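You operate a simulated robot arm through the tools that you are given. There is no shell and no other tool.

The job below is to be done with a simulated robot arm. You get a single attempt, and the scene is never put back.

## Task
Spin the black gear under the probe and sort it by run-out.
Fine: over 0.15 mm into the rework tray, else the pass tray; probe arm parked first.

The check looks at the end state, three seconds after you hand in, the way a careful person would. Anything else that was tipped, shoved, dropped, spilled or broken makes it a failure.

## Robot
A 7-joint arm with a three-finger gripper, fixed in place. Base frame: the origin is on the floor under the middle of its stand, x ahead of it, y to its left, z up; the work surface is at about z = 880. Lengths are in mm, angles in degrees, forces in N, time in s.
It reaches about 1342 mm from its shoulder. Its first joint turns from -166.0 to 166.0 degrees. Payload 2.69 kg.
The TCP is the grasp point between the finger pads, 30 mm short of the fingertips. In the tool frame z runs along the fingers and y along their closing line. The gripper opens to 128 mm; its body begins 117 mm behind the TCP.
Orientation is told as [roll, pitch, yaw] about the base's x, y, z axes, in that order, counted from this pose: with the fingers straight down and closing along the base's y, the tool's x points along the base's -x, its y along +y and its z along -z.

## Interface
- The arm moves only by the tool servo_tool. Its arguments are lists of equal length, an entry for each row: "grip": the opening, from 0 (shut) to 1 (fully open); "travel": the shift along the base's x, y, z in units of 100 mm (1.0 is 100 mm), a list of three; "turn": the turn, a rotation vector about the base's x, y, z in units of 60 degrees (1.0 is 60 degrees), a list of three. In form: {"grip": [grip, ...], "travel": [[tx, ty, tz], ...], "turn": [[rx, ry, rz], ...]}. A call has 1 to 20 rows; each row is the pose to reach, as a shift and turn from the pose commanded when the call began. A call with a number of a shift or a turn outside -1 to 1 is refused whole. A row lasts 0.2 s, in which the tool goes at most 50 mm and 8.6 degrees; a call with a longer step from one row to the next is refused whole, and so is a gripper value outside its range. A pose out of reach is approached as far as the arm can. The call stops where the force on the tool passes 40 N (or 10 N more than at its start, if that is more) or the arm is blocked; 0.2 s more then pass. The fingers move at their own pace (about 127 mm/s each) and stop on an object; they squeeze with about 31 N. The grip force told is the motor's: it shows also when the fingers shut on nothing. Time passes only in rows, and 0.2 s behind the last, so rows that repeat a pose let the fingers close. It gives the time, the measured TCP pose, the force on the tool (base axes), the opening and the grip force at its end, in the units of the frame above (readings bear some noise), with the torque about the TCP (base axes, N m) and any sound that the robot's microphone picked up.
- Cameras (640 x 400 px; columns grow to the right, rows downward): "scene" is fixed at [50.8, 503, 1467.9]; the picture's right is [-0.42, -0.91, 0.00], its down [-0.58, 0.26, -0.77] and it looks along [0.70, -0.32, -0.64] (base axes); focal length 289 px, centre (320, 200). "wrist" rides on the gripper at [58, 54, -131] in the tool frame; the picture's right is [-0.68, 0.74, 0.00], its down [-0.62, -0.56, -0.55] and it looks along [-0.40, -0.37, 0.84] (tool axes); focal length 234 px, centre (320, 200). There is no depth. A picture from a camera that has moved, and an enlarged one, comes with that camera's place and axes in the base frame and with its lens.
- capture(camera): a new picture of that camera. It takes no simulated time.
- raise_lower(by): moves the trunk up (or, below 0, down) by that many mm; the arm rides with it, the base frame stays. It gives what a move gives, with no picture.
- inspect(camera, box): a new picture of the part [left, top, right, bottom] of that camera's present view, enlarged. It takes no simulated time.
- close_job(): hands the job in; it is judged then, once.

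Places have to be worked out from the pictures, the camera data and where the tool is seen. Open the gripper and draw the arm clear of the work before you hand the job in, unless the task says otherwise.

The tools are called after ">>>" as name(argument=value, ...) on one line, values as JSON. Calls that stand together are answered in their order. servo_tool: Moves the arm, as the interface text tells. Its arguments: {"type":"object","properties":{"grip":{"type":"array","items":{"type":"number"}},"travel":{"type":"array","items":{"type":"array","items":{"type":"number"}}},"turn":{"type":"array","items":{"type":"array","items":{"type":"number"}}}},"required":["grip","travel","turn"]} The other tools are called the same way: raise_lower (by) moves the trunk up or down; capture (camera) takes a picture; inspect (camera, box) takes an enlarged picture of a part of a camera's view; close_job () hands the job in.

At the start:

```text
time_s: 0.0
tcp_pos: [645.8, 266.0, 1219.0]
tool_rot: [0.1, 0.0, -0.1]
force: [0.4, -0.1, -0.1]
torque: [-0.03, -0.01, 0.04]
width: 127.8
grasp_force: 0.0
trunk travel left (down, up): [-150.0, 200.0]
```

scene: 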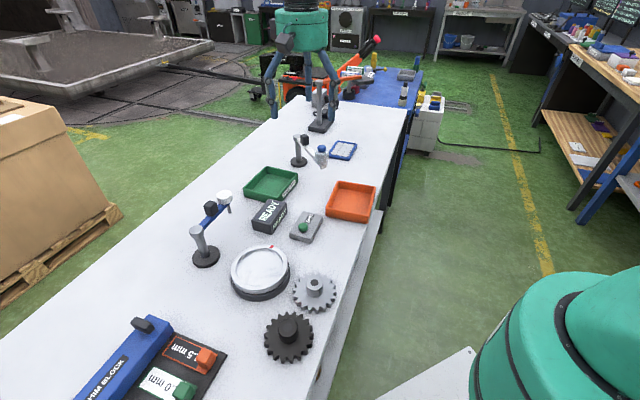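
wrist: 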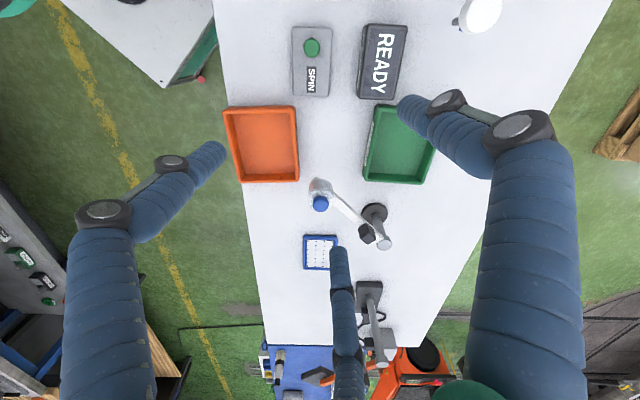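

I start by looking closely at the scene: a turntable, a probe arm, two gears, a SPIN button, a READY display, two trays. I'll enlarge the parts to understand the layout.

>>> inspect(camera="scene", box=[160, 160, 400, 310])

>>> inspect(camera="scene", box=[60, 240, 380, 400])

>>> inspect(camera="scene", box=[230, 60, 430, 185])

>>> inspect(camera="wrist", box=[200, 0, 520, 200])

```text
2.67 times, centred on (280, 235) of scene
camera zoom: at [50.8, 503.0, 1467.9], right [-0.42, -0.91, 0.0], down [-0.58, 0.26, -0.77], along [0.7, -0.32, -0.64], focal length 770 px, centre (427, 107)
```

zoom: 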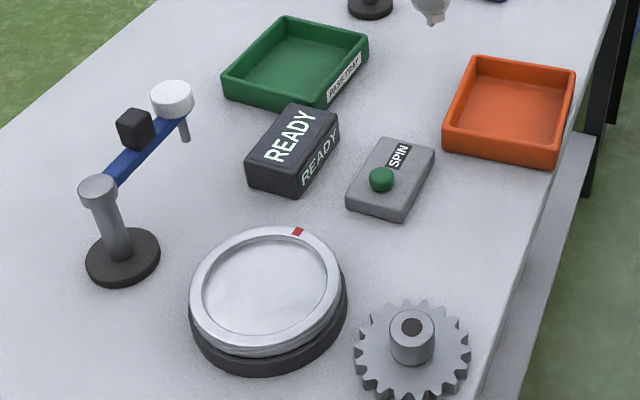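

```text
2.00 times, centred on (220, 320) of scene
camera zoom: at [50.8, 503.0, 1467.9], right [-0.42, -0.91, 0.0], down [-0.58, 0.26, -0.77], along [0.7, -0.32, -0.64], focal length 578 px, centre (520, -40)
```

zoom: 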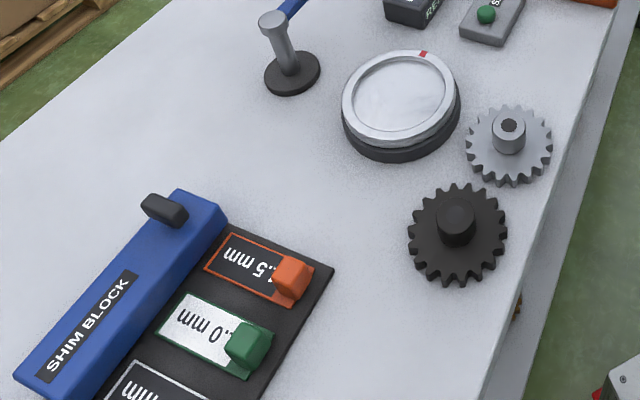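

```text
3.20 times, centred on (330, 122) of scene
camera zoom: at [50.8, 503.0, 1467.9], right [-0.42, -0.91, 0.0], down [-0.58, 0.26, -0.77], along [0.7, -0.32, -0.64], focal length 924 px, centre (288, 448)
```

zoom: 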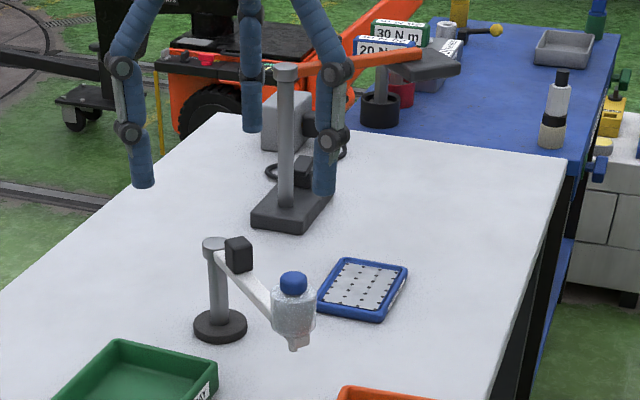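

```text
2.00 times, centred on (360, 100) of wrist
camera zoom: at [584.7, 320.0, 1349.4], right [0.68, 0.74, 0.0], down [0.62, -0.56, 0.55], along [0.4, -0.37, -0.84], focal length 468 px, centre (240, 400)
```

zoom: 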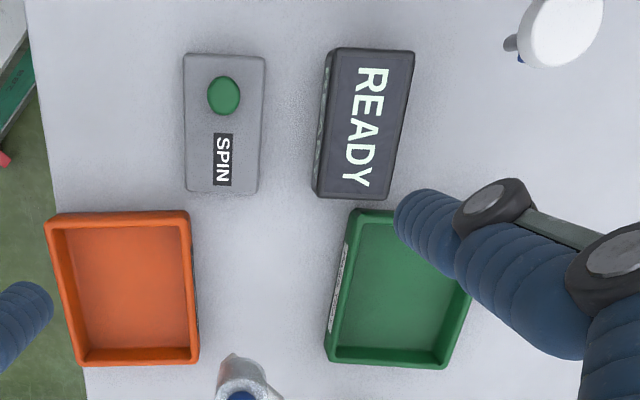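

The scene camera puts the black gear near (320, 447), the turntable near (488, 458) and the probe stand near (602, 569). I'll move the tool up and left so that the wrist camera looks onto the turntable area from the near side.

>>> servo_tool(grip=[1, 1, 1, 1, 1, 1, 1, 1, 1, 1], travel=[[-0.3, 0.1, 0], [-0.6, 0.3, 0], [-0.9, 0.55, 0], [-1, 0.9, 0], [-1, 1, 0], [-1, 1, 0], [-1, 1, 0], [-1, 1, 0], [-1, 1, 0], [-1, 1, 0]], turn=[[0, 0, 0], [0, 0, 0], [0, 0, 0], [0, 0, 0], [0, 0, 0], [0, 0, 0], [0, 0, 0], [0, 0, 0], [0, 0, 0], [0, 0, 0]])

>>> capture(camera="wrist")

```text
time_s: 2.2
tcp_pos: [544.9, 368.1, 1217.7]
tool_rot: [0.0, 0.0, 0.1]
force: [-0.6, -0.6, 0.0]
torque: [0.0, 0.0, 0.0]
width: 128.1
grasp_force: 0.1
trunk travel left (down, up): [-150.0, 200.0]
```

```text
taken
camera wrist: at [485.1, 421.8, 1349.2], right [0.68, 0.74, 0.0], down [0.62, -0.56, 0.55], along [0.4, -0.37, -0.84], focal length 234 px, centre (320, 200)
```

wrist: 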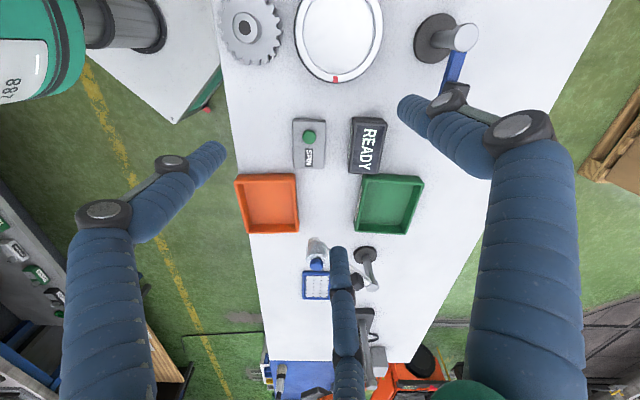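

The trays are seen squarely along the bench; the turntable and gears are coming in at the top. I move another 100 mm in the same direction.

>>> servo_tool(grip=[1, 1, 1, 1, 1, 1], travel=[[-0.3, 0.25, 0], [-0.6, 0.5, 0], [-0.9, 0.8, 0], [-1, 1, 0], [-1, 1, 0], [-1, 1, 0]], turn=[[0, 0, 0], [0, 0, 0], [0, 0, 0], [0, 0, 0], [0, 0, 0], [0, 0, 0]])

>>> capture(camera="wrist")

>>> capture(camera="scene")

```text
time_s: 3.6
tcp_pos: [447.1, 466.9, 1218.1]
tool_rot: [0.0, 0.0, 0.0]
force: [0.9, -0.6, 0.5]
torque: [0.01, 0.02, 0.02]
width: 127.9
grasp_force: 0.0
trunk travel left (down, up): [-150.0, 200.0]
```

```text
taken
camera wrist: at [386.2, 520.7, 1348.9], right [0.68, 0.74, 0.0], down [0.62, -0.57, 0.55], along [0.4, -0.37, -0.84], focal length 234 px, centre (320, 200)
```

wrist: 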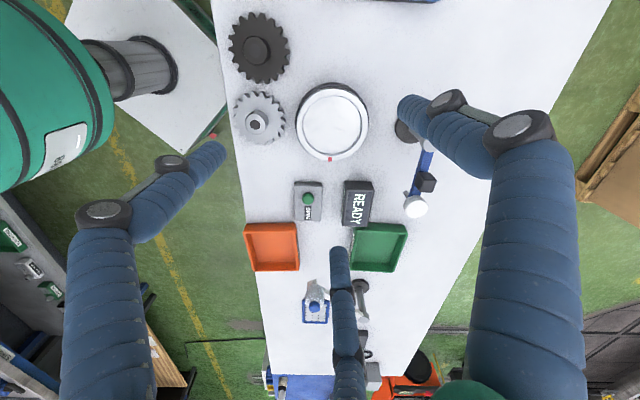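

```text
taken
```

scene: 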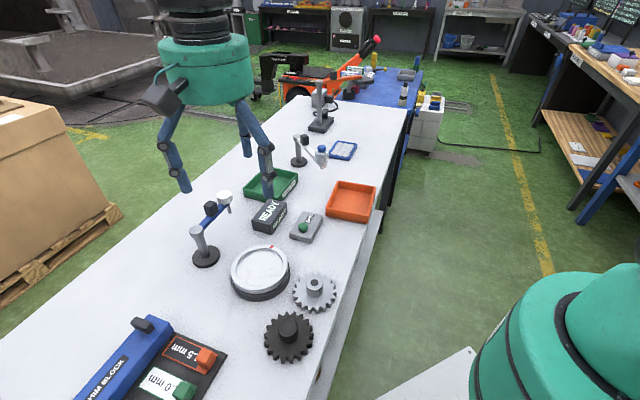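

Now the whole working area is in the wrist view. I enlarge the gears, turntable and probe arm from here.

>>> inspect(camera="wrist", box=[215, 0, 375, 100])

>>> inspect(camera="wrist", box=[220, 70, 380, 170])

>>> inspect(camera="wrist", box=[330, 120, 490, 220])

>>> inspect(camera="wrist", box=[230, 170, 430, 295])

>>> inspect(camera="scene", box=[180, 170, 300, 275])

```text
4.00 times, centred on (295, 50) of wrist
camera zoom: at [386.2, 520.7, 1348.9], right [0.68, 0.74, 0.0], down [0.62, -0.57, 0.55], along [0.4, -0.37, -0.84], focal length 937 px, centre (420, 800)
```

zoom: 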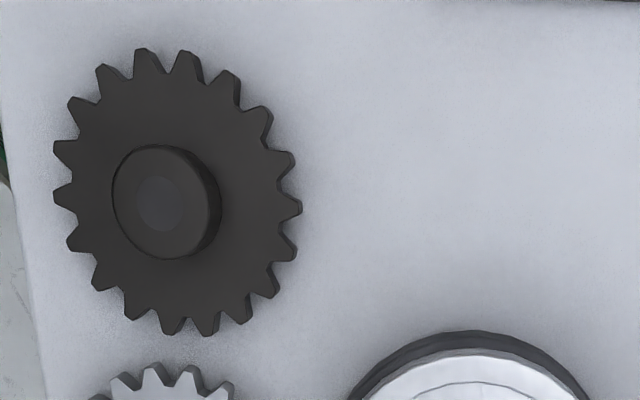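

```text
4.00 times, centred on (300, 120) of wrist
camera zoom: at [386.2, 520.7, 1348.9], right [0.68, 0.74, 0.0], down [0.62, -0.57, 0.55], along [0.4, -0.37, -0.84], focal length 937 px, centre (400, 520)
```

zoom: 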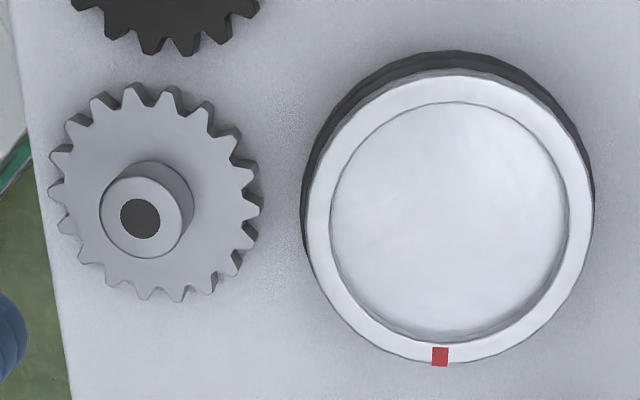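

```text
4.00 times, centred on (410, 170) of wrist
camera zoom: at [386.2, 520.7, 1348.9], right [0.68, 0.74, 0.0], down [0.62, -0.57, 0.55], along [0.4, -0.37, -0.84], focal length 937 px, centre (-40, 320)
```

zoom: 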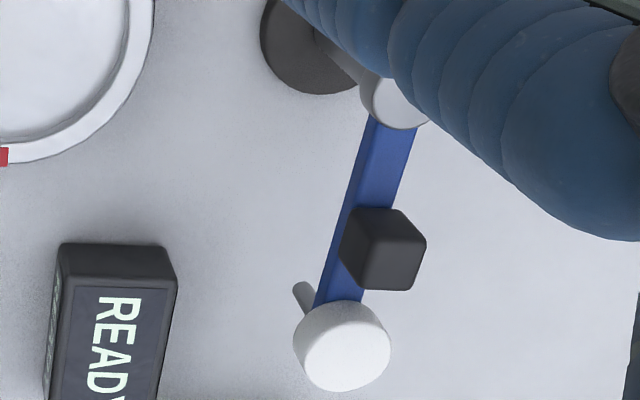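

```text
3.20 times, centred on (330, 232) of wrist
camera zoom: at [386.2, 520.7, 1348.9], right [0.68, 0.74, 0.0], down [0.62, -0.57, 0.55], along [0.4, -0.37, -0.84], focal length 749 px, centre (288, 96)
```

zoom: 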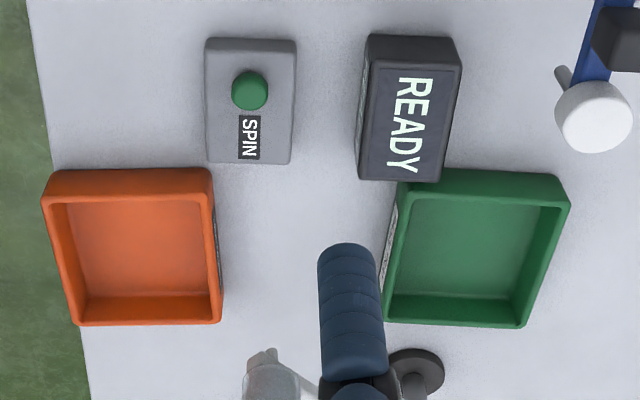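

```text
3.81 times, centred on (240, 222) of scene
camera zoom: at [50.8, 503.0, 1467.9], right [-0.42, -0.91, 0.0], down [-0.58, 0.26, -0.77], along [0.7, -0.32, -0.64], focal length 1100 px, centre (625, 114)
```

zoom: 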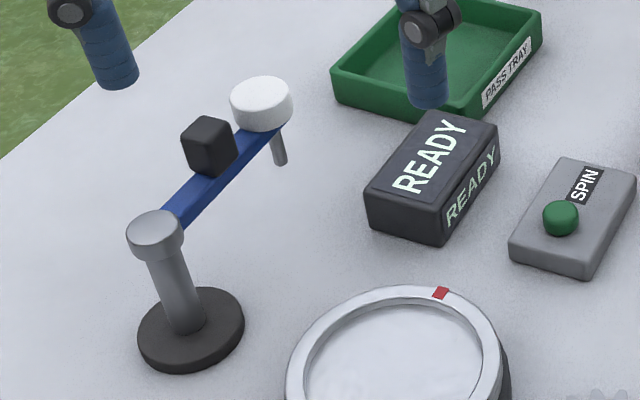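

Working estimates: turntable centre (487, 458), top around z 915; black gear centre (321, 447), with a hub about 35 mm in diameter; probe post (600, 562), with its head at (676, 484, 1003) as the parked position. I partly close the fingers here in free air to learn their geometry.

>>> servo_tool(grip=[0.5, 0.5, 0.5, 0.5], travel=[[0, 0, 0], [0, 0, 0], [0, 0, 0], [0, 0, 0]], turn=[[0, 0, 0], [0, 0, 0], [0, 0, 0], [0, 0, 0]])

>>> capture(camera="wrist")

>>> inspect(camera="scene", box=[120, 20, 320, 220])

```text
time_s: 4.6
tcp_pos: [446.6, 467.1, 1218.2]
tool_rot: [0.0, 0.0, -0.1]
force: [0.8, -0.6, 0.7]
torque: [-0.04, -0.02, 0.0]
width: 64.1
grasp_force: 0.0
trunk travel left (down, up): [-150.0, 200.0]
```

```text
taken
camera wrist: at [386.3, 520.8, 1348.8], right [0.68, 0.74, 0.0], down [0.62, -0.56, 0.55], along [0.4, -0.37, -0.84], focal length 234 px, centre (320, 200)
```

wrist: 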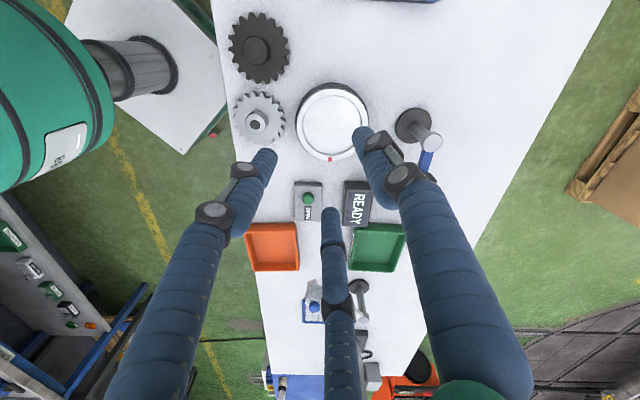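

```text
2.00 times, centred on (220, 120) of scene
camera zoom: at [50.8, 503.0, 1467.9], right [-0.42, -0.91, 0.0], down [-0.58, 0.26, -0.77], along [0.7, -0.32, -0.64], focal length 578 px, centre (520, 360)
```

zoom: 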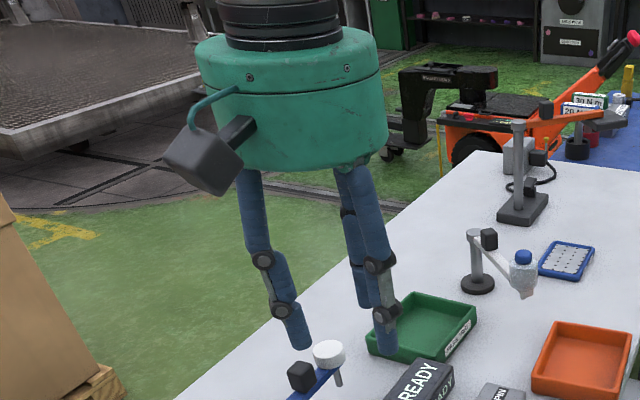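

The fingers are set 120° apart (one toward +y, two toward -y), each about 20 mm thick. I now hover over the black gear for a closer look.

>>> servo_tool(grip=[0.5, 0.5, 0.5, 0.5, 0.5, 0.5], travel=[[-0.3, -0.05, -0.2], [-0.6, -0.1, -0.4], [-0.9, -0.15, -0.7], [-1, -0.2, -0.9], [-1, -0.2, -0.9], [-1, -0.2, -0.9]], turn=[[0, 0, 0], [0, 0, 0], [0, 0, 0], [0, 0, 0], [0, 0, 0], [0, 0, 0]])

>>> capture(camera="wrist")

>>> capture(camera="scene")

```text
time_s: 6.0
tcp_pos: [343.4, 445.5, 1128.1]
tool_rot: [0.0, 0.0, 0.2]
force: [0.5, -0.6, 0.0]
torque: [0.01, 0.01, 0.01]
width: 64.1
grasp_force: 0.1
trunk travel left (down, up): [-150.0, 200.0]
```

```text
taken
camera wrist: at [283.0, 500.0, 1259.2], right [0.68, 0.74, 0.0], down [0.62, -0.56, 0.55], along [0.4, -0.37, -0.84], focal length 234 px, centre (320, 200)
```

wrist: 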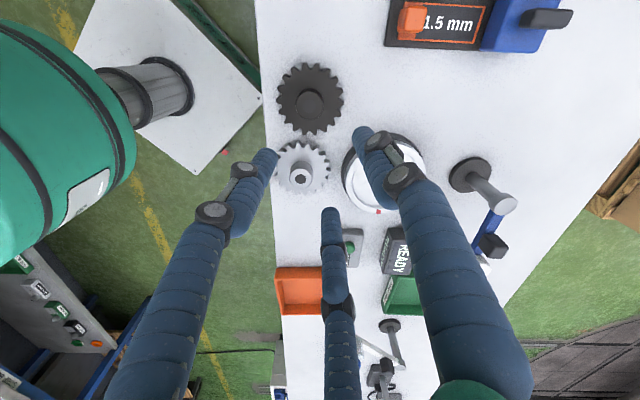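

```text
taken
```

scene: 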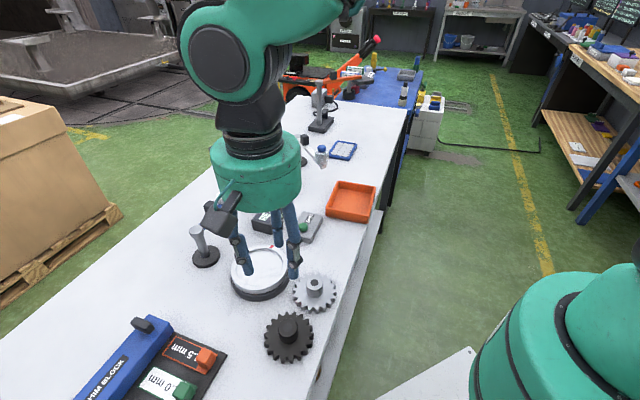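

The black gear is clear in the wrist view. I enlarge it to fix its hub position by triangulation.

>>> inspect(camera="wrist", box=[260, 50, 360, 150])

>>> inspect(camera="scene", box=[240, 290, 340, 380])

```text
4.00 times, centred on (310, 100) of wrist
camera zoom: at [283.0, 500.0, 1259.2], right [0.68, 0.74, 0.0], down [0.62, -0.56, 0.55], along [0.4, -0.37, -0.84], focal length 937 px, centre (360, 600)
```

zoom: 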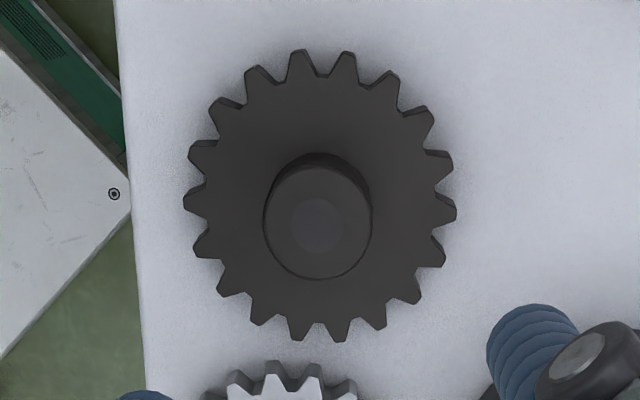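

```text
4.44 times, centred on (290, 335) of scene
camera zoom: at [50.8, 503.0, 1467.9], right [-0.42, -0.91, 0.0], down [-0.58, 0.26, -0.77], along [0.7, -0.32, -0.64], focal length 1284 px, centre (453, -400)
```

zoom: 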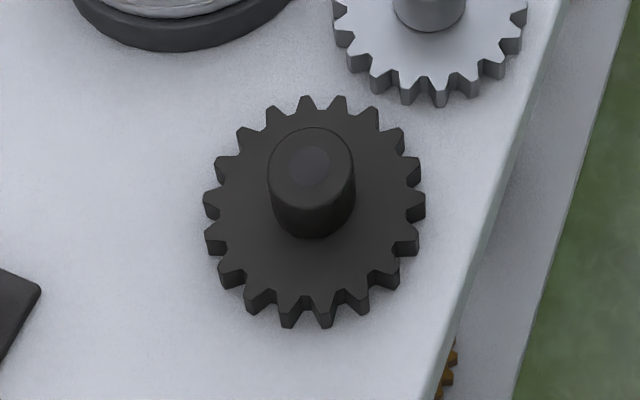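

Triangulation gives the hub centre about (320.5, 446.5), hub top about z 928 and gear face about 895. I move directly above the hub, with the fingertips still well clear.

>>> servo_tool(grip=[0.5, 0.5, 0.5, 0.5, 0.5, 0.5], travel=[[-0.12, 0, -0.25], [-0.25, 0, -0.5], [-0.25, 0, -0.8], [-0.25, 0, -0.95], [-0.25, 0, -0.95], [-0.25, 0, -0.95]], turn=[[0, 0, 0], [0, 0, 0], [0, 0, 0], [0, 0, 0], [0, 0, 0], [0, 0, 0]])

>>> capture(camera="wrist")

>>> inspect(camera="scene", box=[200, 220, 400, 380])

```text
time_s: 7.4
tcp_pos: [320.7, 444.3, 1031.6]
tool_rot: [0.1, 0.0, 0.1]
force: [-0.5, 0.0, 0.0]
torque: [0.0, -0.03, -0.03]
width: 64.0
grasp_force: 0.1
trunk travel left (down, up): [-150.0, 200.0]
```

```text
taken
camera wrist: at [260.6, 499.0, 1163.3], right [0.68, 0.74, 0.0], down [0.62, -0.56, 0.55], along [0.4, -0.37, -0.84], focal length 234 px, centre (320, 200)
```

wrist: 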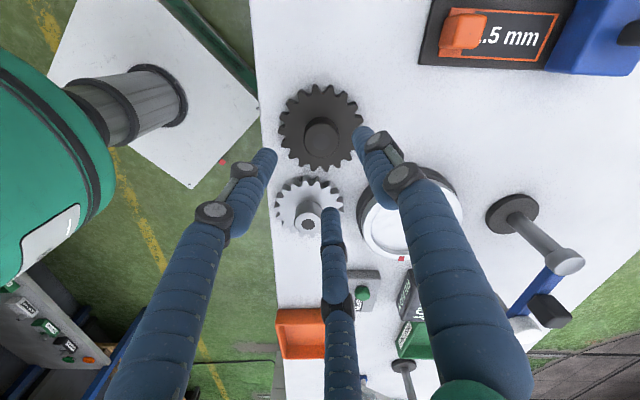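

```text
2.50 times, centred on (300, 300) of scene
camera zoom: at [50.8, 503.0, 1467.9], right [-0.42, -0.91, 0.0], down [-0.58, 0.26, -0.77], along [0.7, -0.32, -0.64], focal length 722 px, centre (370, -50)
```

zoom: 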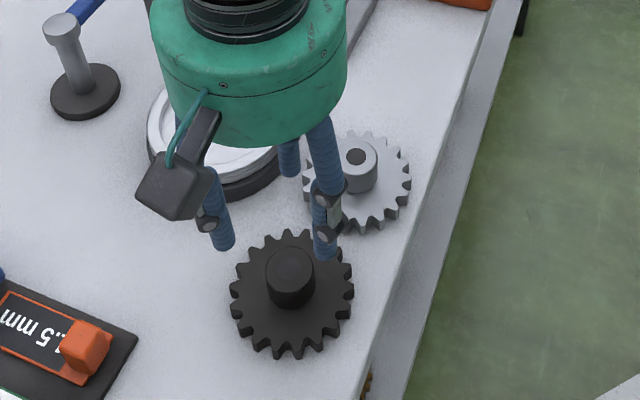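

I enlarge the hub once more from this closer view to refine its position.

>>> inspect(camera="wrist", box=[270, 75, 370, 175])

```text
4.00 times, centred on (320, 125) of wrist
camera zoom: at [260.6, 499.0, 1163.3], right [0.68, 0.74, 0.0], down [0.62, -0.56, 0.55], along [0.4, -0.37, -0.84], focal length 937 px, centre (320, 500)
```

zoom: 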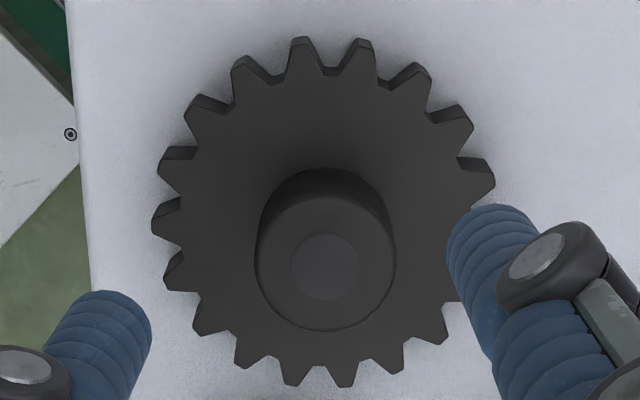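

The refined hub centre is (320.6, 445.6) and the TCP is at (320.7, 444.3). I descend slowly around the hub, watching the force.

>>> servo_tool(grip=[0.5, 0.5, 0.5, 0.5, 0.5, 0.5, 0.5, 0.5], travel=[[0, 0.012, -0.2], [0, 0.012, -0.4], [0, 0.012, -0.6], [0, 0.012, -0.75], [0, 0.012, -0.85], [0, 0.012, -0.93], [0, 0.012, -0.98], [0, 0.012, -0.98]], turn=[[0, 0, 0], [0, 0, 0], [0, 0, 0], [0, 0, 0], [0, 0, 0], [0, 0, 0], [0, 0, 0], [0, 0, 0]])

>>> capture(camera="wrist")

>>> inspect(camera="scene", box=[220, 260, 380, 380])

```text
time_s: 9.2
tcp_pos: [320.8, 447.0, 934.7]
tool_rot: [0.0, 0.0, 0.0]
force: [-0.3, -0.4, 0.7]
torque: [0.02, 0.0, -0.01]
width: 63.9
grasp_force: 0.0
trunk travel left (down, up): [-150.0, 200.0]
```

```text
taken
camera wrist: at [259.7, 501.7, 1066.1], right [0.68, 0.74, 0.0], down [0.62, -0.57, 0.55], along [0.4, -0.37, -0.84], focal length 234 px, centre (320, 200)
```

wrist: 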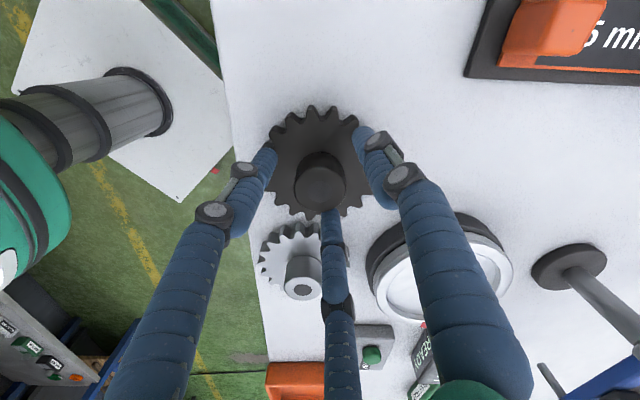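

```text
3.33 times, centred on (300, 320) of scene
camera zoom: at [50.8, 503.0, 1467.9], right [-0.42, -0.91, 0.0], down [-0.58, 0.26, -0.77], along [0.7, -0.32, -0.64], focal length 963 px, centre (387, -200)
```

zoom: 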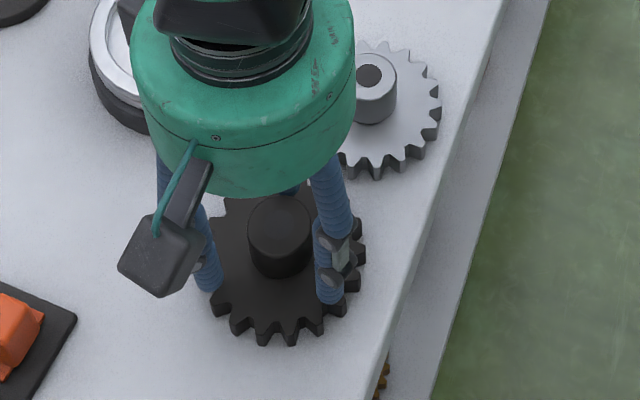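

The hub sits between the three fingers, with the tips just above the gear face. I go 3 mm lower and close on the hub.

>>> servo_tool(grip=[0.5, 0.4, 0.3, 0.22, 0.15, 0.15, 0.15, 0.15], travel=[[0, -0.005, -0.03], [0, -0.005, -0.03], [0, -0.005, -0.03], [0, -0.005, -0.03], [0, -0.005, -0.03], [0, -0.005, -0.03], [0, -0.005, -0.03], [0, -0.005, -0.03]], turn=[[0, 0, 0], [0, 0, 0], [0, 0, 0], [0, 0, 0], [0, 0, 0], [0, 0, 0], [0, 0, 0], [0, 0, 0]])

>>> capture(camera="wrist")

```text
time_s: 11.0
tcp_pos: [318.9, 447.6, 932.1]
tool_rot: [0.0, 0.0, 0.1]
force: [-0.2, -1.0, 0.1]
torque: [-0.06, -0.01, 0.0]
width: 36.3
grasp_force: 30.6
trunk travel left (down, up): [-150.0, 200.0]
```

```text
taken
camera wrist: at [258.9, 501.0, 1063.1], right [0.68, 0.74, 0.0], down [0.62, -0.56, 0.55], along [0.4, -0.37, -0.84], focal length 234 px, centre (320, 200)
```

wrist: 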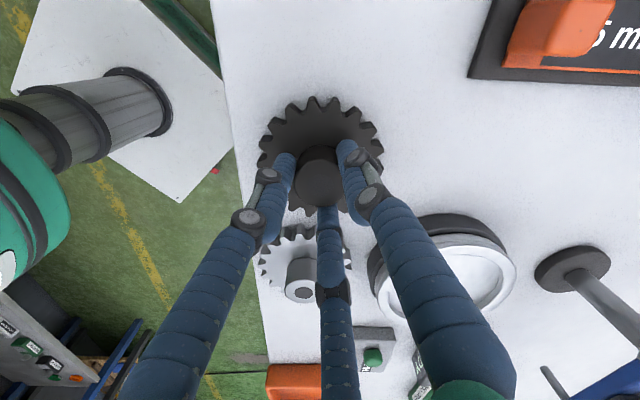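

Firm grip: width 36.3 mm, 30.6 N. I lift slowly by 85 mm and check the gear comes along.

>>> servo_tool(grip=[0.15, 0.15, 0.15, 0.15, 0.15, 0.15, 0.15, 0.15], travel=[[0, 0, 0.03], [0, 0, 0.1], [0, 0, 0.2], [0, 0, 0.35], [0, 0, 0.5], [0, 0, 0.7], [0, 0, 0.85], [0, 0, 0.85]], turn=[[0, 0, 0], [0, 0, 0], [0, 0, 0], [0, 0, 0], [0, 0, 0], [0, 0, 0], [0, 0, 0], [0, 0, 0]])

>>> capture(camera="wrist")

>>> capture(camera="scene")

```text
time_s: 12.8
tcp_pos: [319.4, 445.2, 1018.4]
tool_rot: [0.0, 0.0, 0.0]
force: [0.4, 0.2, -5.5]
torque: [-0.01, 0.0, -0.02]
width: 36.1
grasp_force: 30.4
trunk travel left (down, up): [-150.0, 200.0]
```

```text
taken
camera wrist: at [259.1, 499.6, 1149.1], right [0.68, 0.74, 0.0], down [0.62, -0.56, 0.55], along [0.4, -0.37, -0.84], focal length 234 px, centre (320, 200)
```

wrist: 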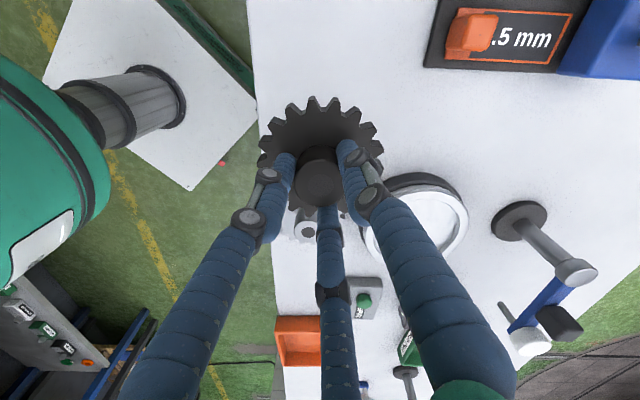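

```text
taken
```

scene: 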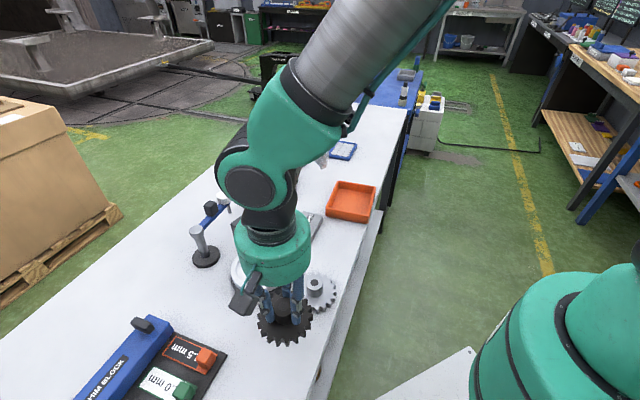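

The gear is up (about 5.5 N). Re-measuring the ring puts the turntable centre at about (492.5, 454.8), with a recess of about 110 mm. I carry the gear over at this height and then compare positions from both cameras.

>>> servo_tool(grip=[0.15, 0.15, 0.15, 0.15, 0.15, 0.15], travel=[[0.15, 0, 0], [0.4, 0.02, 0], [0.65, 0.04, 0], [0.85, 0.05, 0], [0.92, 0.05, 0], [0.92, 0.05, 0]], turn=[[0, 0, 0], [0, 0, 0], [0, 0, 0], [0, 0, 0], [0, 0, 0], [0, 0, 0]])

>>> servo_tool(grip=[0.15, 0.15, 0.15, 0.15, 0.15, 0.15], travel=[[0.15, 0, 0], [0.4, 0.02, 0], [0.65, 0.03, 0], [0.8, 0.03, 0], [0.8, 0.03, 0], [0.8, 0.03, 0]], turn=[[0, 0, 0], [0, 0, 0], [0, 0, 0], [0, 0, 0], [0, 0, 0], [0, 0, 0]])

>>> capture(camera="wrist")

>>> inspect(camera="scene", box=[180, 170, 340, 310])

```text
time_s: 14.2
tcp_pos: [412.2, 452.5, 1016.1]
tool_rot: [0.0, 0.0, 0.0]
force: [0.0, 0.9, -5.5]
torque: [0.0, -0.01, 0.06]
width: 36.1
grasp_force: 31.6
trunk travel left (down, up): [-150.0, 200.0]
```

```text
time_s: 15.6
tcp_pos: [492.4, 455.9, 1018.2]
tool_rot: [0.0, -0.1, 0.1]
force: [-0.1, 0.1, -5.0]
torque: [0.03, 0.02, -0.02]
width: 36.3
grasp_force: 31.0
trunk travel left (down, up): [-150.0, 200.0]
```

```text
taken
camera wrist: at [431.9, 509.1, 1149.4], right [0.68, 0.74, 0.0], down [0.62, -0.56, 0.55], along [0.4, -0.37, -0.84], focal length 234 px, centre (320, 200)
```

wrist: 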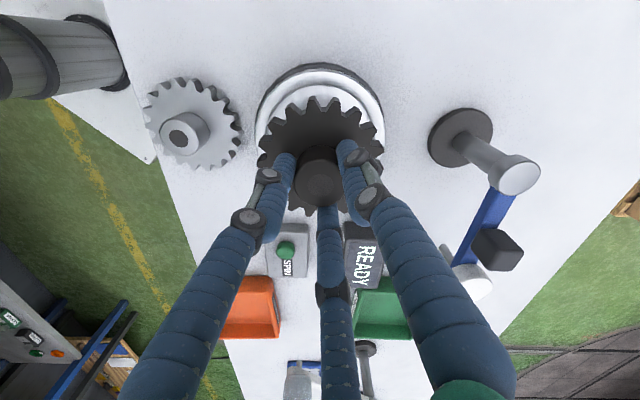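

```text
2.86 times, centred on (260, 240) of scene
camera zoom: at [50.8, 503.0, 1467.9], right [-0.42, -0.91, 0.0], down [-0.58, 0.26, -0.77], along [0.7, -0.32, -0.64], focal length 825 px, centre (491, 86)
```

zoom: 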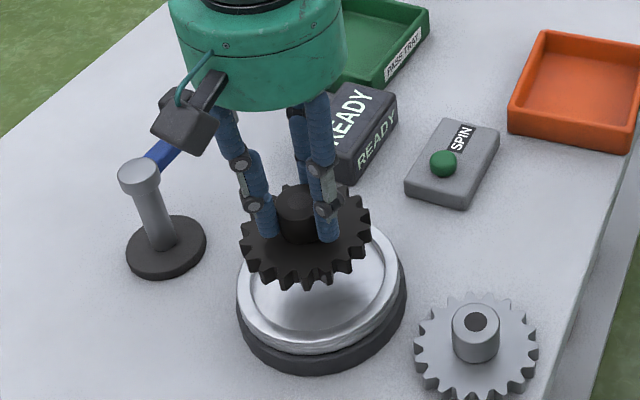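

Both views agree laterally: gear centre and ring centre line up. I lower to about 20 mm above the ring and recheck the concentricity.

>>> servo_tool(grip=[0.15, 0.15, 0.15, 0.15, 0.15], travel=[[0, -0.01, -0.1], [0, -0.01, -0.2], [0, -0.01, -0.32], [0, -0.01, -0.32], [0, -0.01, -0.32]], turn=[[0, 0, 0], [0, 0, 0], [0, 0, 0], [0, 0, 0], [0, 0, 0]])

>>> inspect(camera="wrist", box=[240, 50, 400, 150])

>>> inspect(camera="scene", box=[200, 210, 320, 310])

```text
time_s: 16.8
tcp_pos: [491.0, 455.3, 985.4]
tool_rot: [0.0, 0.0, 0.0]
force: [-0.6, 1.1, -4.9]
torque: [0.0, 0.01, -0.01]
width: 35.9
grasp_force: 31.2
trunk travel left (down, up): [-150.0, 200.0]
```

```text
4.00 times, centred on (320, 100) of wrist
camera zoom: at [431.9, 509.2, 1116.5], right [0.68, 0.74, 0.0], down [0.62, -0.56, 0.55], along [0.4, -0.37, -0.84], focal length 937 px, centre (320, 600)
```

zoom: 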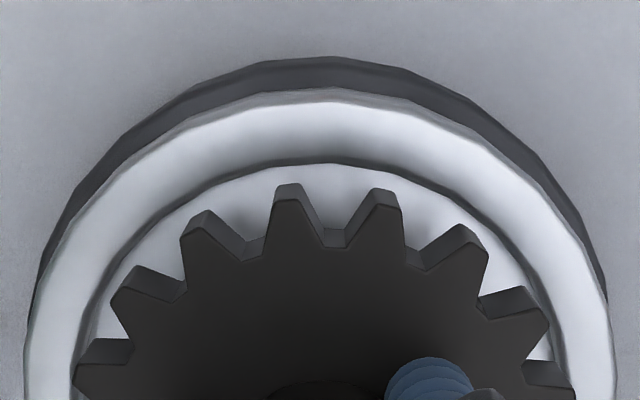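

```text
4.00 times, centred on (260, 260) of scene
camera zoom: at [50.8, 503.0, 1467.9], right [-0.42, -0.91, 0.0], down [-0.58, 0.26, -0.77], along [0.7, -0.32, -0.64], focal length 1156 px, centre (560, -40)
```

zoom: 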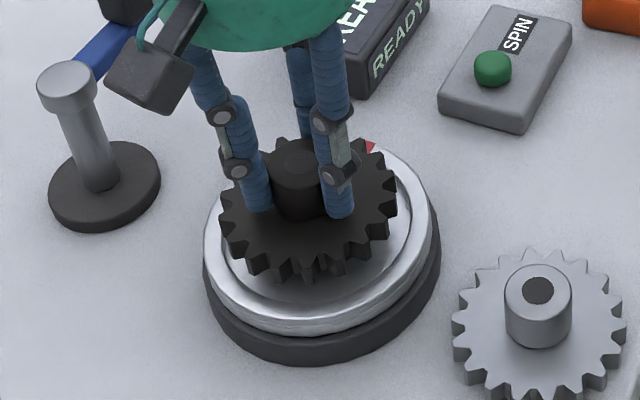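

The gear sits about 2.5 mm short of the ring centre along the view direction. I correct by (+1.5, -1.8) mm and lower to just above the ring.

>>> servo_tool(grip=[0.15, 0.15, 0.15, 0.15, 0.15, 0.15], travel=[[0.015, -0.018, -0.04], [0.015, -0.018, -0.08], [0.015, -0.018, -0.12], [0.015, -0.018, -0.15], [0.015, -0.018, -0.15], [0.015, -0.018, -0.15]], turn=[[0, 0, 0], [0, 0, 0], [0, 0, 0], [0, 0, 0], [0, 0, 0], [0, 0, 0]])

>>> inspect(camera="wrist", box=[240, 50, 400, 150])

>>> inspect(camera="scene", box=[200, 210, 320, 310])

```text
time_s: 18.2
tcp_pos: [493.0, 453.6, 971.6]
tool_rot: [0.0, 0.0, -0.1]
force: [0.2, -0.5, -4.8]
torque: [0.0, -0.03, -0.02]
width: 36.2
grasp_force: 31.0
trunk travel left (down, up): [-150.0, 200.0]
```

```text
4.00 times, centred on (320, 100) of wrist
camera zoom: at [432.5, 507.0, 1101.8], right [0.68, 0.74, 0.0], down [0.62, -0.56, 0.55], along [0.4, -0.37, -0.84], focal length 937 px, centre (320, 600)
```

zoom: 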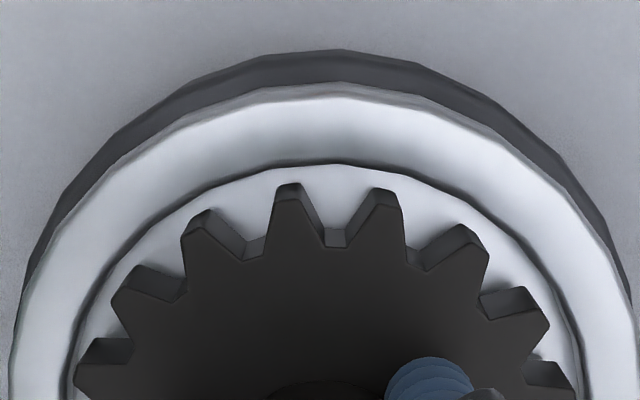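

```text
4.00 times, centred on (260, 260) of scene
camera zoom: at [50.8, 503.0, 1467.9], right [-0.42, -0.91, 0.0], down [-0.58, 0.26, -0.77], along [0.7, -0.32, -0.64], focal length 1156 px, centre (560, -40)
```

zoom: 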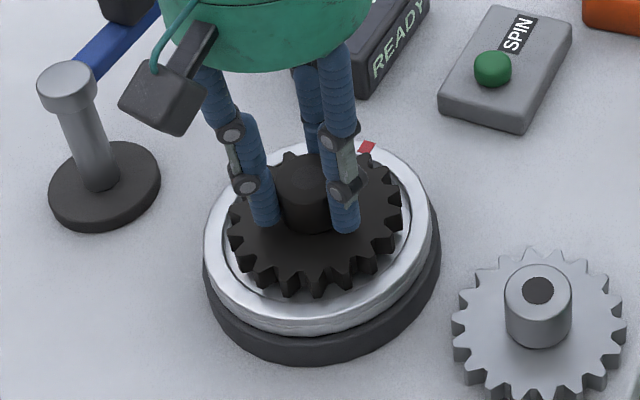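

I compare gaps more closely in the scene view before lowering further; the wrist view suggests the gear may still be 2–4 mm short of centre along the view direction.

>>> inspect(camera="scene", box=[235, 240, 285, 290])

>>> inspect(camera="wrist", box=[250, 120, 410, 220])

```text
8.00 times, centred on (260, 265) of scene
camera zoom: at [50.8, 503.0, 1467.9], right [-0.42, -0.91, 0.0], down [-0.58, 0.26, -0.77], along [0.7, -0.32, -0.64], focal length 2311 px, centre (800, -320)
```

zoom: 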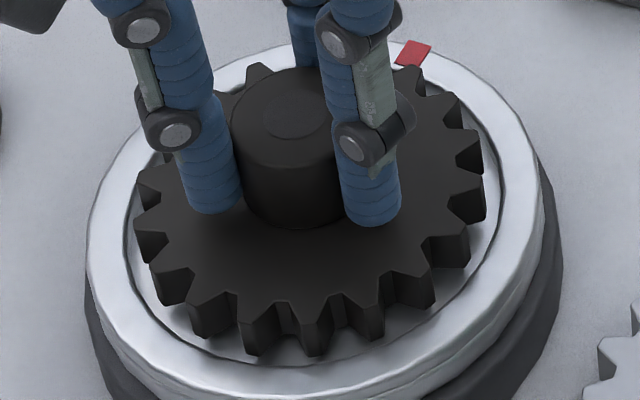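

```text
4.00 times, centred on (330, 170) of wrist
camera zoom: at [432.5, 507.0, 1101.8], right [0.68, 0.74, 0.0], down [0.62, -0.56, 0.55], along [0.4, -0.37, -0.84], focal length 937 px, centre (280, 320)
```

zoom: 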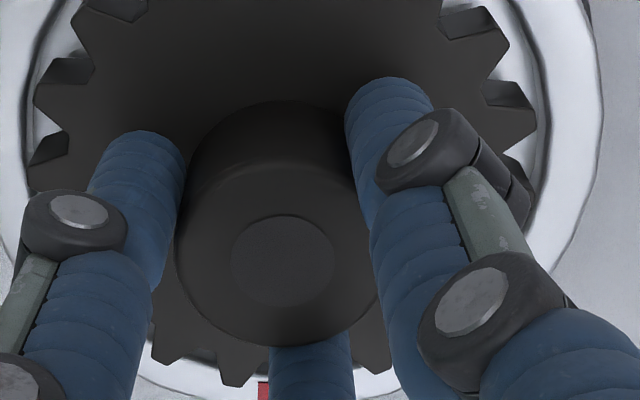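

Relative gap measurement in both views says the gear should move about 3 mm further along the (+x, -y) direction. I apply (+2.5, -1.8) mm at this height and re-check.

>>> servo_tool(grip=[0.15, 0.15, 0.15, 0.15], travel=[[0.012, -0.009, 0], [0.025, -0.018, 0], [0.025, -0.018, 0], [0.025, -0.018, 0]], turn=[[0, 0, 0], [0, 0, 0], [0, 0, 0], [0, 0, 0]])

>>> inspect(camera="wrist", box=[240, 50, 400, 150])

>>> inspect(camera="wrist", box=[240, 130, 400, 230])

>>> inspect(camera="scene", box=[235, 240, 285, 290])

```text
time_s: 19.2
tcp_pos: [495.5, 451.4, 970.6]
tool_rot: [0.0, -0.1, 0.0]
force: [0.9, 0.3, -5.3]
torque: [0.04, -0.01, -0.01]
width: 36.6
grasp_force: 31.2
trunk travel left (down, up): [-150.0, 200.0]
```

```text
4.00 times, centred on (320, 100) of wrist
camera zoom: at [435.4, 505.2, 1101.8], right [0.68, 0.74, 0.0], down [0.62, -0.56, 0.55], along [0.4, -0.37, -0.84], focal length 937 px, centre (320, 600)
```

zoom: 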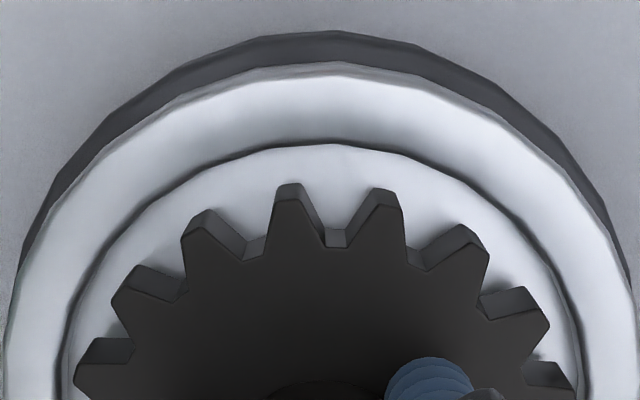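

```text
4.00 times, centred on (320, 180) of wrist
camera zoom: at [435.4, 505.2, 1101.8], right [0.68, 0.74, 0.0], down [0.62, -0.56, 0.55], along [0.4, -0.37, -0.84], focal length 937 px, centre (320, 280)
```

zoom: 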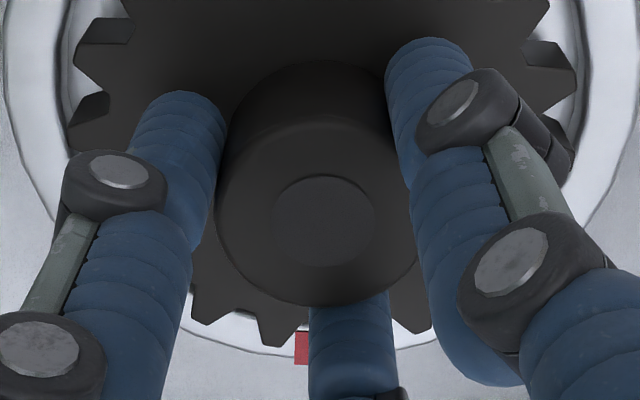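

```text
8.00 times, centred on (260, 265) of scene
camera zoom: at [50.8, 503.0, 1467.9], right [-0.42, -0.91, 0.0], down [-0.58, 0.26, -0.77], along [0.7, -0.32, -0.64], focal length 2311 px, centre (800, -320)
```

zoom: 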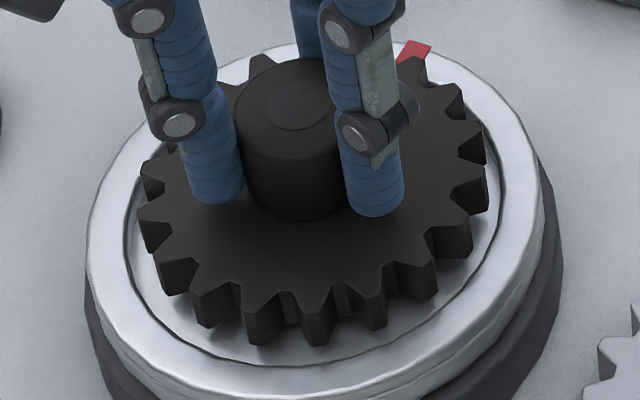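

The gear now looks concentric with the recess within about 1 mm. I lower in small steps and watch for the load to come off.

>>> servo_tool(grip=[0.15, 0.15, 0.15, 0.15, 0.15], travel=[[0, 0.003, -0.015], [0, 0.003, -0.03], [0, 0.003, -0.045], [0, 0.003, -0.05], [0, 0.003, -0.05]], turn=[[0, 0, 0], [0, 0, 0], [0, 0, 0], [0, 0, 0], [0, 0, 0]])

```text
time_s: 20.4
tcp_pos: [496.4, 451.1, 965.6]
tool_rot: [0.0, 0.0, 0.1]
force: [1.0, -1.0, 1.0]
torque: [-0.03, -0.25, 0.0]
width: 36.2
grasp_force: 30.5
trunk travel left (down, up): [-150.0, 200.0]
```

The load came off at TCP z 965.6 with a small torque about y, so the gear is touching something. I look to see whether it rests on the recess floor or on the ring.

>>> inspect(camera="scene", box=[235, 240, 285, 290])

>>> inspect(camera="wrist", box=[240, 50, 400, 150])

>>> inspect(camera="wrist", box=[240, 130, 400, 230])

```text
8.00 times, centred on (260, 265) of scene
camera zoom: at [50.8, 503.0, 1467.9], right [-0.42, -0.91, 0.0], down [-0.58, 0.26, -0.77], along [0.7, -0.32, -0.64], focal length 2311 px, centre (800, -320)
```

zoom: 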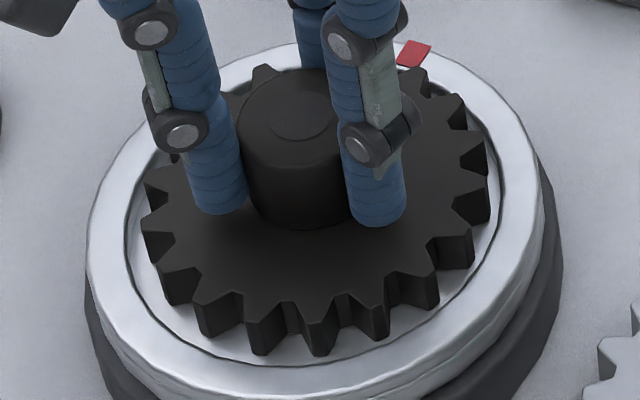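

```text
4.00 times, centred on (320, 100) of wrist
camera zoom: at [435.2, 505.0, 1097.3], right [0.68, 0.74, 0.0], down [0.62, -0.57, 0.55], along [0.4, -0.37, -0.84], focal length 937 px, centre (320, 600)
```

zoom: 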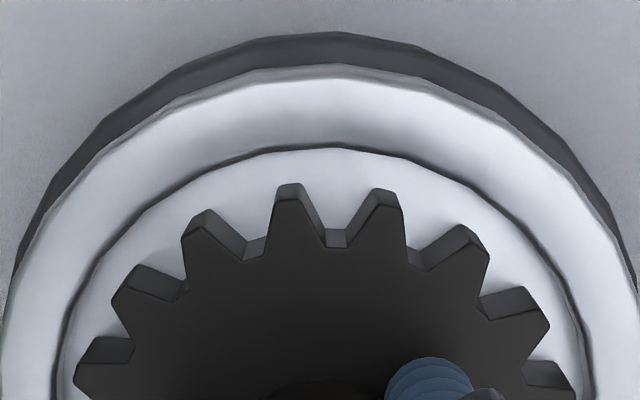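

```text
4.00 times, centred on (320, 180) of wrist
camera zoom: at [435.2, 505.0, 1097.3], right [0.68, 0.74, 0.0], down [0.62, -0.57, 0.55], along [0.4, -0.37, -0.84], focal length 937 px, centre (320, 280)
```

zoom: 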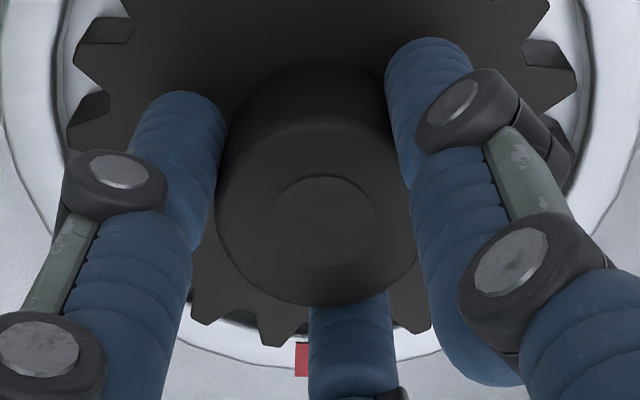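

By image the gaps look even all round, so the gear probably just touches the floor at one edge first. I lower 1.5 mm more to see how the force builds.

>>> servo_tool(grip=[0.15, 0.15, 0.15], travel=[[0, 0, -0.007], [0, 0, -0.015], [0, 0, -0.015]], turn=[[0, 0, 0], [0, 0, 0], [0, 0, 0]])

>>> inspect(camera="scene", box=[235, 240, 285, 290])

```text
time_s: 21.2
tcp_pos: [495.4, 450.7, 965.5]
tool_rot: [0.2, -0.3, 0.0]
force: [-5.8, 0.7, 19.7]
torque: [-0.03, 0.4, 0.08]
width: 36.2
grasp_force: 30.7
trunk travel left (down, up): [-150.0, 200.0]
```

```text
8.00 times, centred on (260, 265) of scene
camera zoom: at [50.8, 503.0, 1467.9], right [-0.42, -0.91, 0.0], down [-0.58, 0.26, -0.77], along [0.7, -0.32, -0.64], focal length 2311 px, centre (800, -320)
```

zoom: 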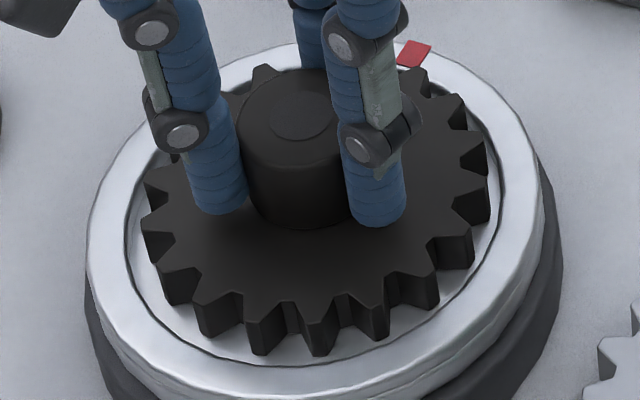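

The contact is stiff and flat (Fz 19.7 N), with the gear inside the recess. I back off 1.3 mm to unload, then open the fingers gently.

>>> servo_tool(grip=[0.15, 0.15, 0.15], travel=[[0, 0.0, 0.007], [0, 0.0, 0.012], [0, 0.0, 0.012]], turn=[[0, 0, 0], [0, 0, 0], [0, 0, 0]])

```text
time_s: 22.0
tcp_pos: [495.7, 451.0, 967.6]
tool_rot: [0.1, -0.1, 0.0]
force: [0.4, 7.2, 17.6]
torque: [0.38, -0.15, 0.04]
width: 36.2
grasp_force: 31.0
trunk travel left (down, up): [-150.0, 200.0]
```

The force did not drop as expected; I take another reading with no motion.

>>> servo_tool(grip=[0.15, 0.15], travel=[[0, 0, 0], [0, 0, 0]], turn=[[0, 0, 0], [0, 0, 0]])

>>> inspect(camera="scene", box=[180, 180, 330, 300])

>>> capture(camera="wrist")

```text
time_s: 22.6
tcp_pos: [495.4, 450.1, 966.2]
tool_rot: [0.1, -0.1, 0.0]
force: [2.8, 8.1, 18.1]
torque: [0.28, -0.12, 0.05]
width: 36.2
grasp_force: 31.4
trunk travel left (down, up): [-150.0, 200.0]
```

```text
3.33 times, centred on (255, 240) of scene
camera zoom: at [50.8, 503.0, 1467.9], right [-0.42, -0.91, 0.0], down [-0.58, 0.26, -0.77], along [0.7, -0.32, -0.64], focal length 963 px, centre (537, 67)
```

zoom: 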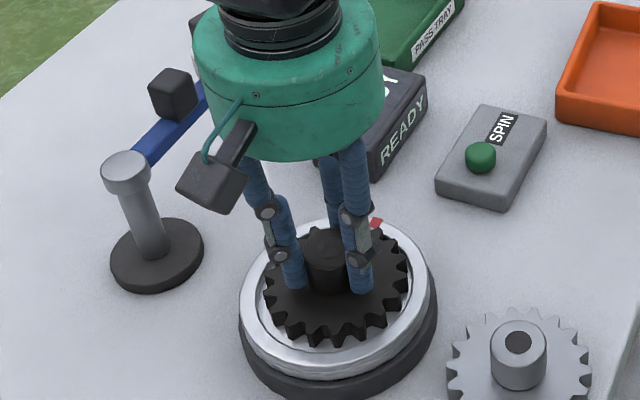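

```text
taken
camera wrist: at [435.2, 504.2, 1097.1], right [0.68, 0.74, 0.0], down [0.62, -0.57, 0.55], along [0.41, -0.37, -0.84], focal length 234 px, centre (320, 200)
```

wrist: 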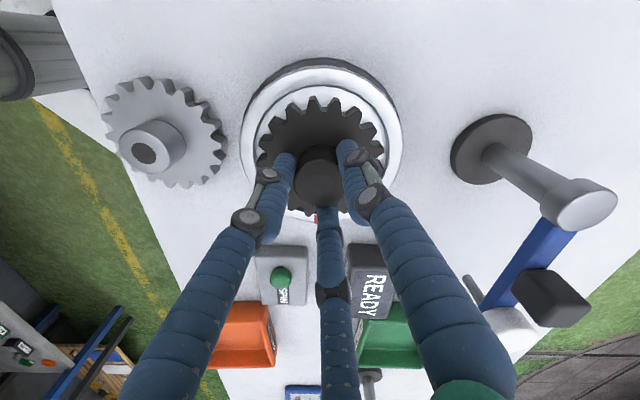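

There is a residual force of about 8 N in y and 18 N in z. I raise another 1 mm and read again before releasing.

>>> servo_tool(grip=[0.15, 0.15, 0.15], travel=[[0, 0.0, 0.005], [0, 0.0, 0.01], [0, 0.0, 0.01]], turn=[[0, 0, 0], [0, 0, 0], [0, 0, 0]])

```text
time_s: 23.4
tcp_pos: [495.5, 449.4, 966.1]
tool_rot: [-0.1, 0.0, 0.1]
force: [5.7, 0.0, 11.3]
torque: [-0.01, -0.38, 0.03]
width: 36.4
grasp_force: 31.2
trunk travel left (down, up): [-150.0, 200.0]
```

The force is decreasing as I rise (11 N now); lateral values are just friction. I raise 1.2 mm more to approach zero load.

>>> servo_tool(grip=[0.15, 0.15, 0.15, 0.15], travel=[[0, 0.0, 0.006], [0, 0.0, 0.012], [0, 0.0, 0.012], [0, 0, 0.012]], turn=[[0, 0, 0], [0, 0, 0], [0, 0, 0], [0, 0, 0]])

```text
time_s: 24.4
tcp_pos: [494.7, 448.7, 965.9]
tool_rot: [0.0, 0.1, 0.1]
force: [-1.5, 0.5, -1.8]
torque: [0.12, -0.04, 0.01]
width: 36.5
grasp_force: 31.1
trunk travel left (down, up): [-150.0, 200.0]
```

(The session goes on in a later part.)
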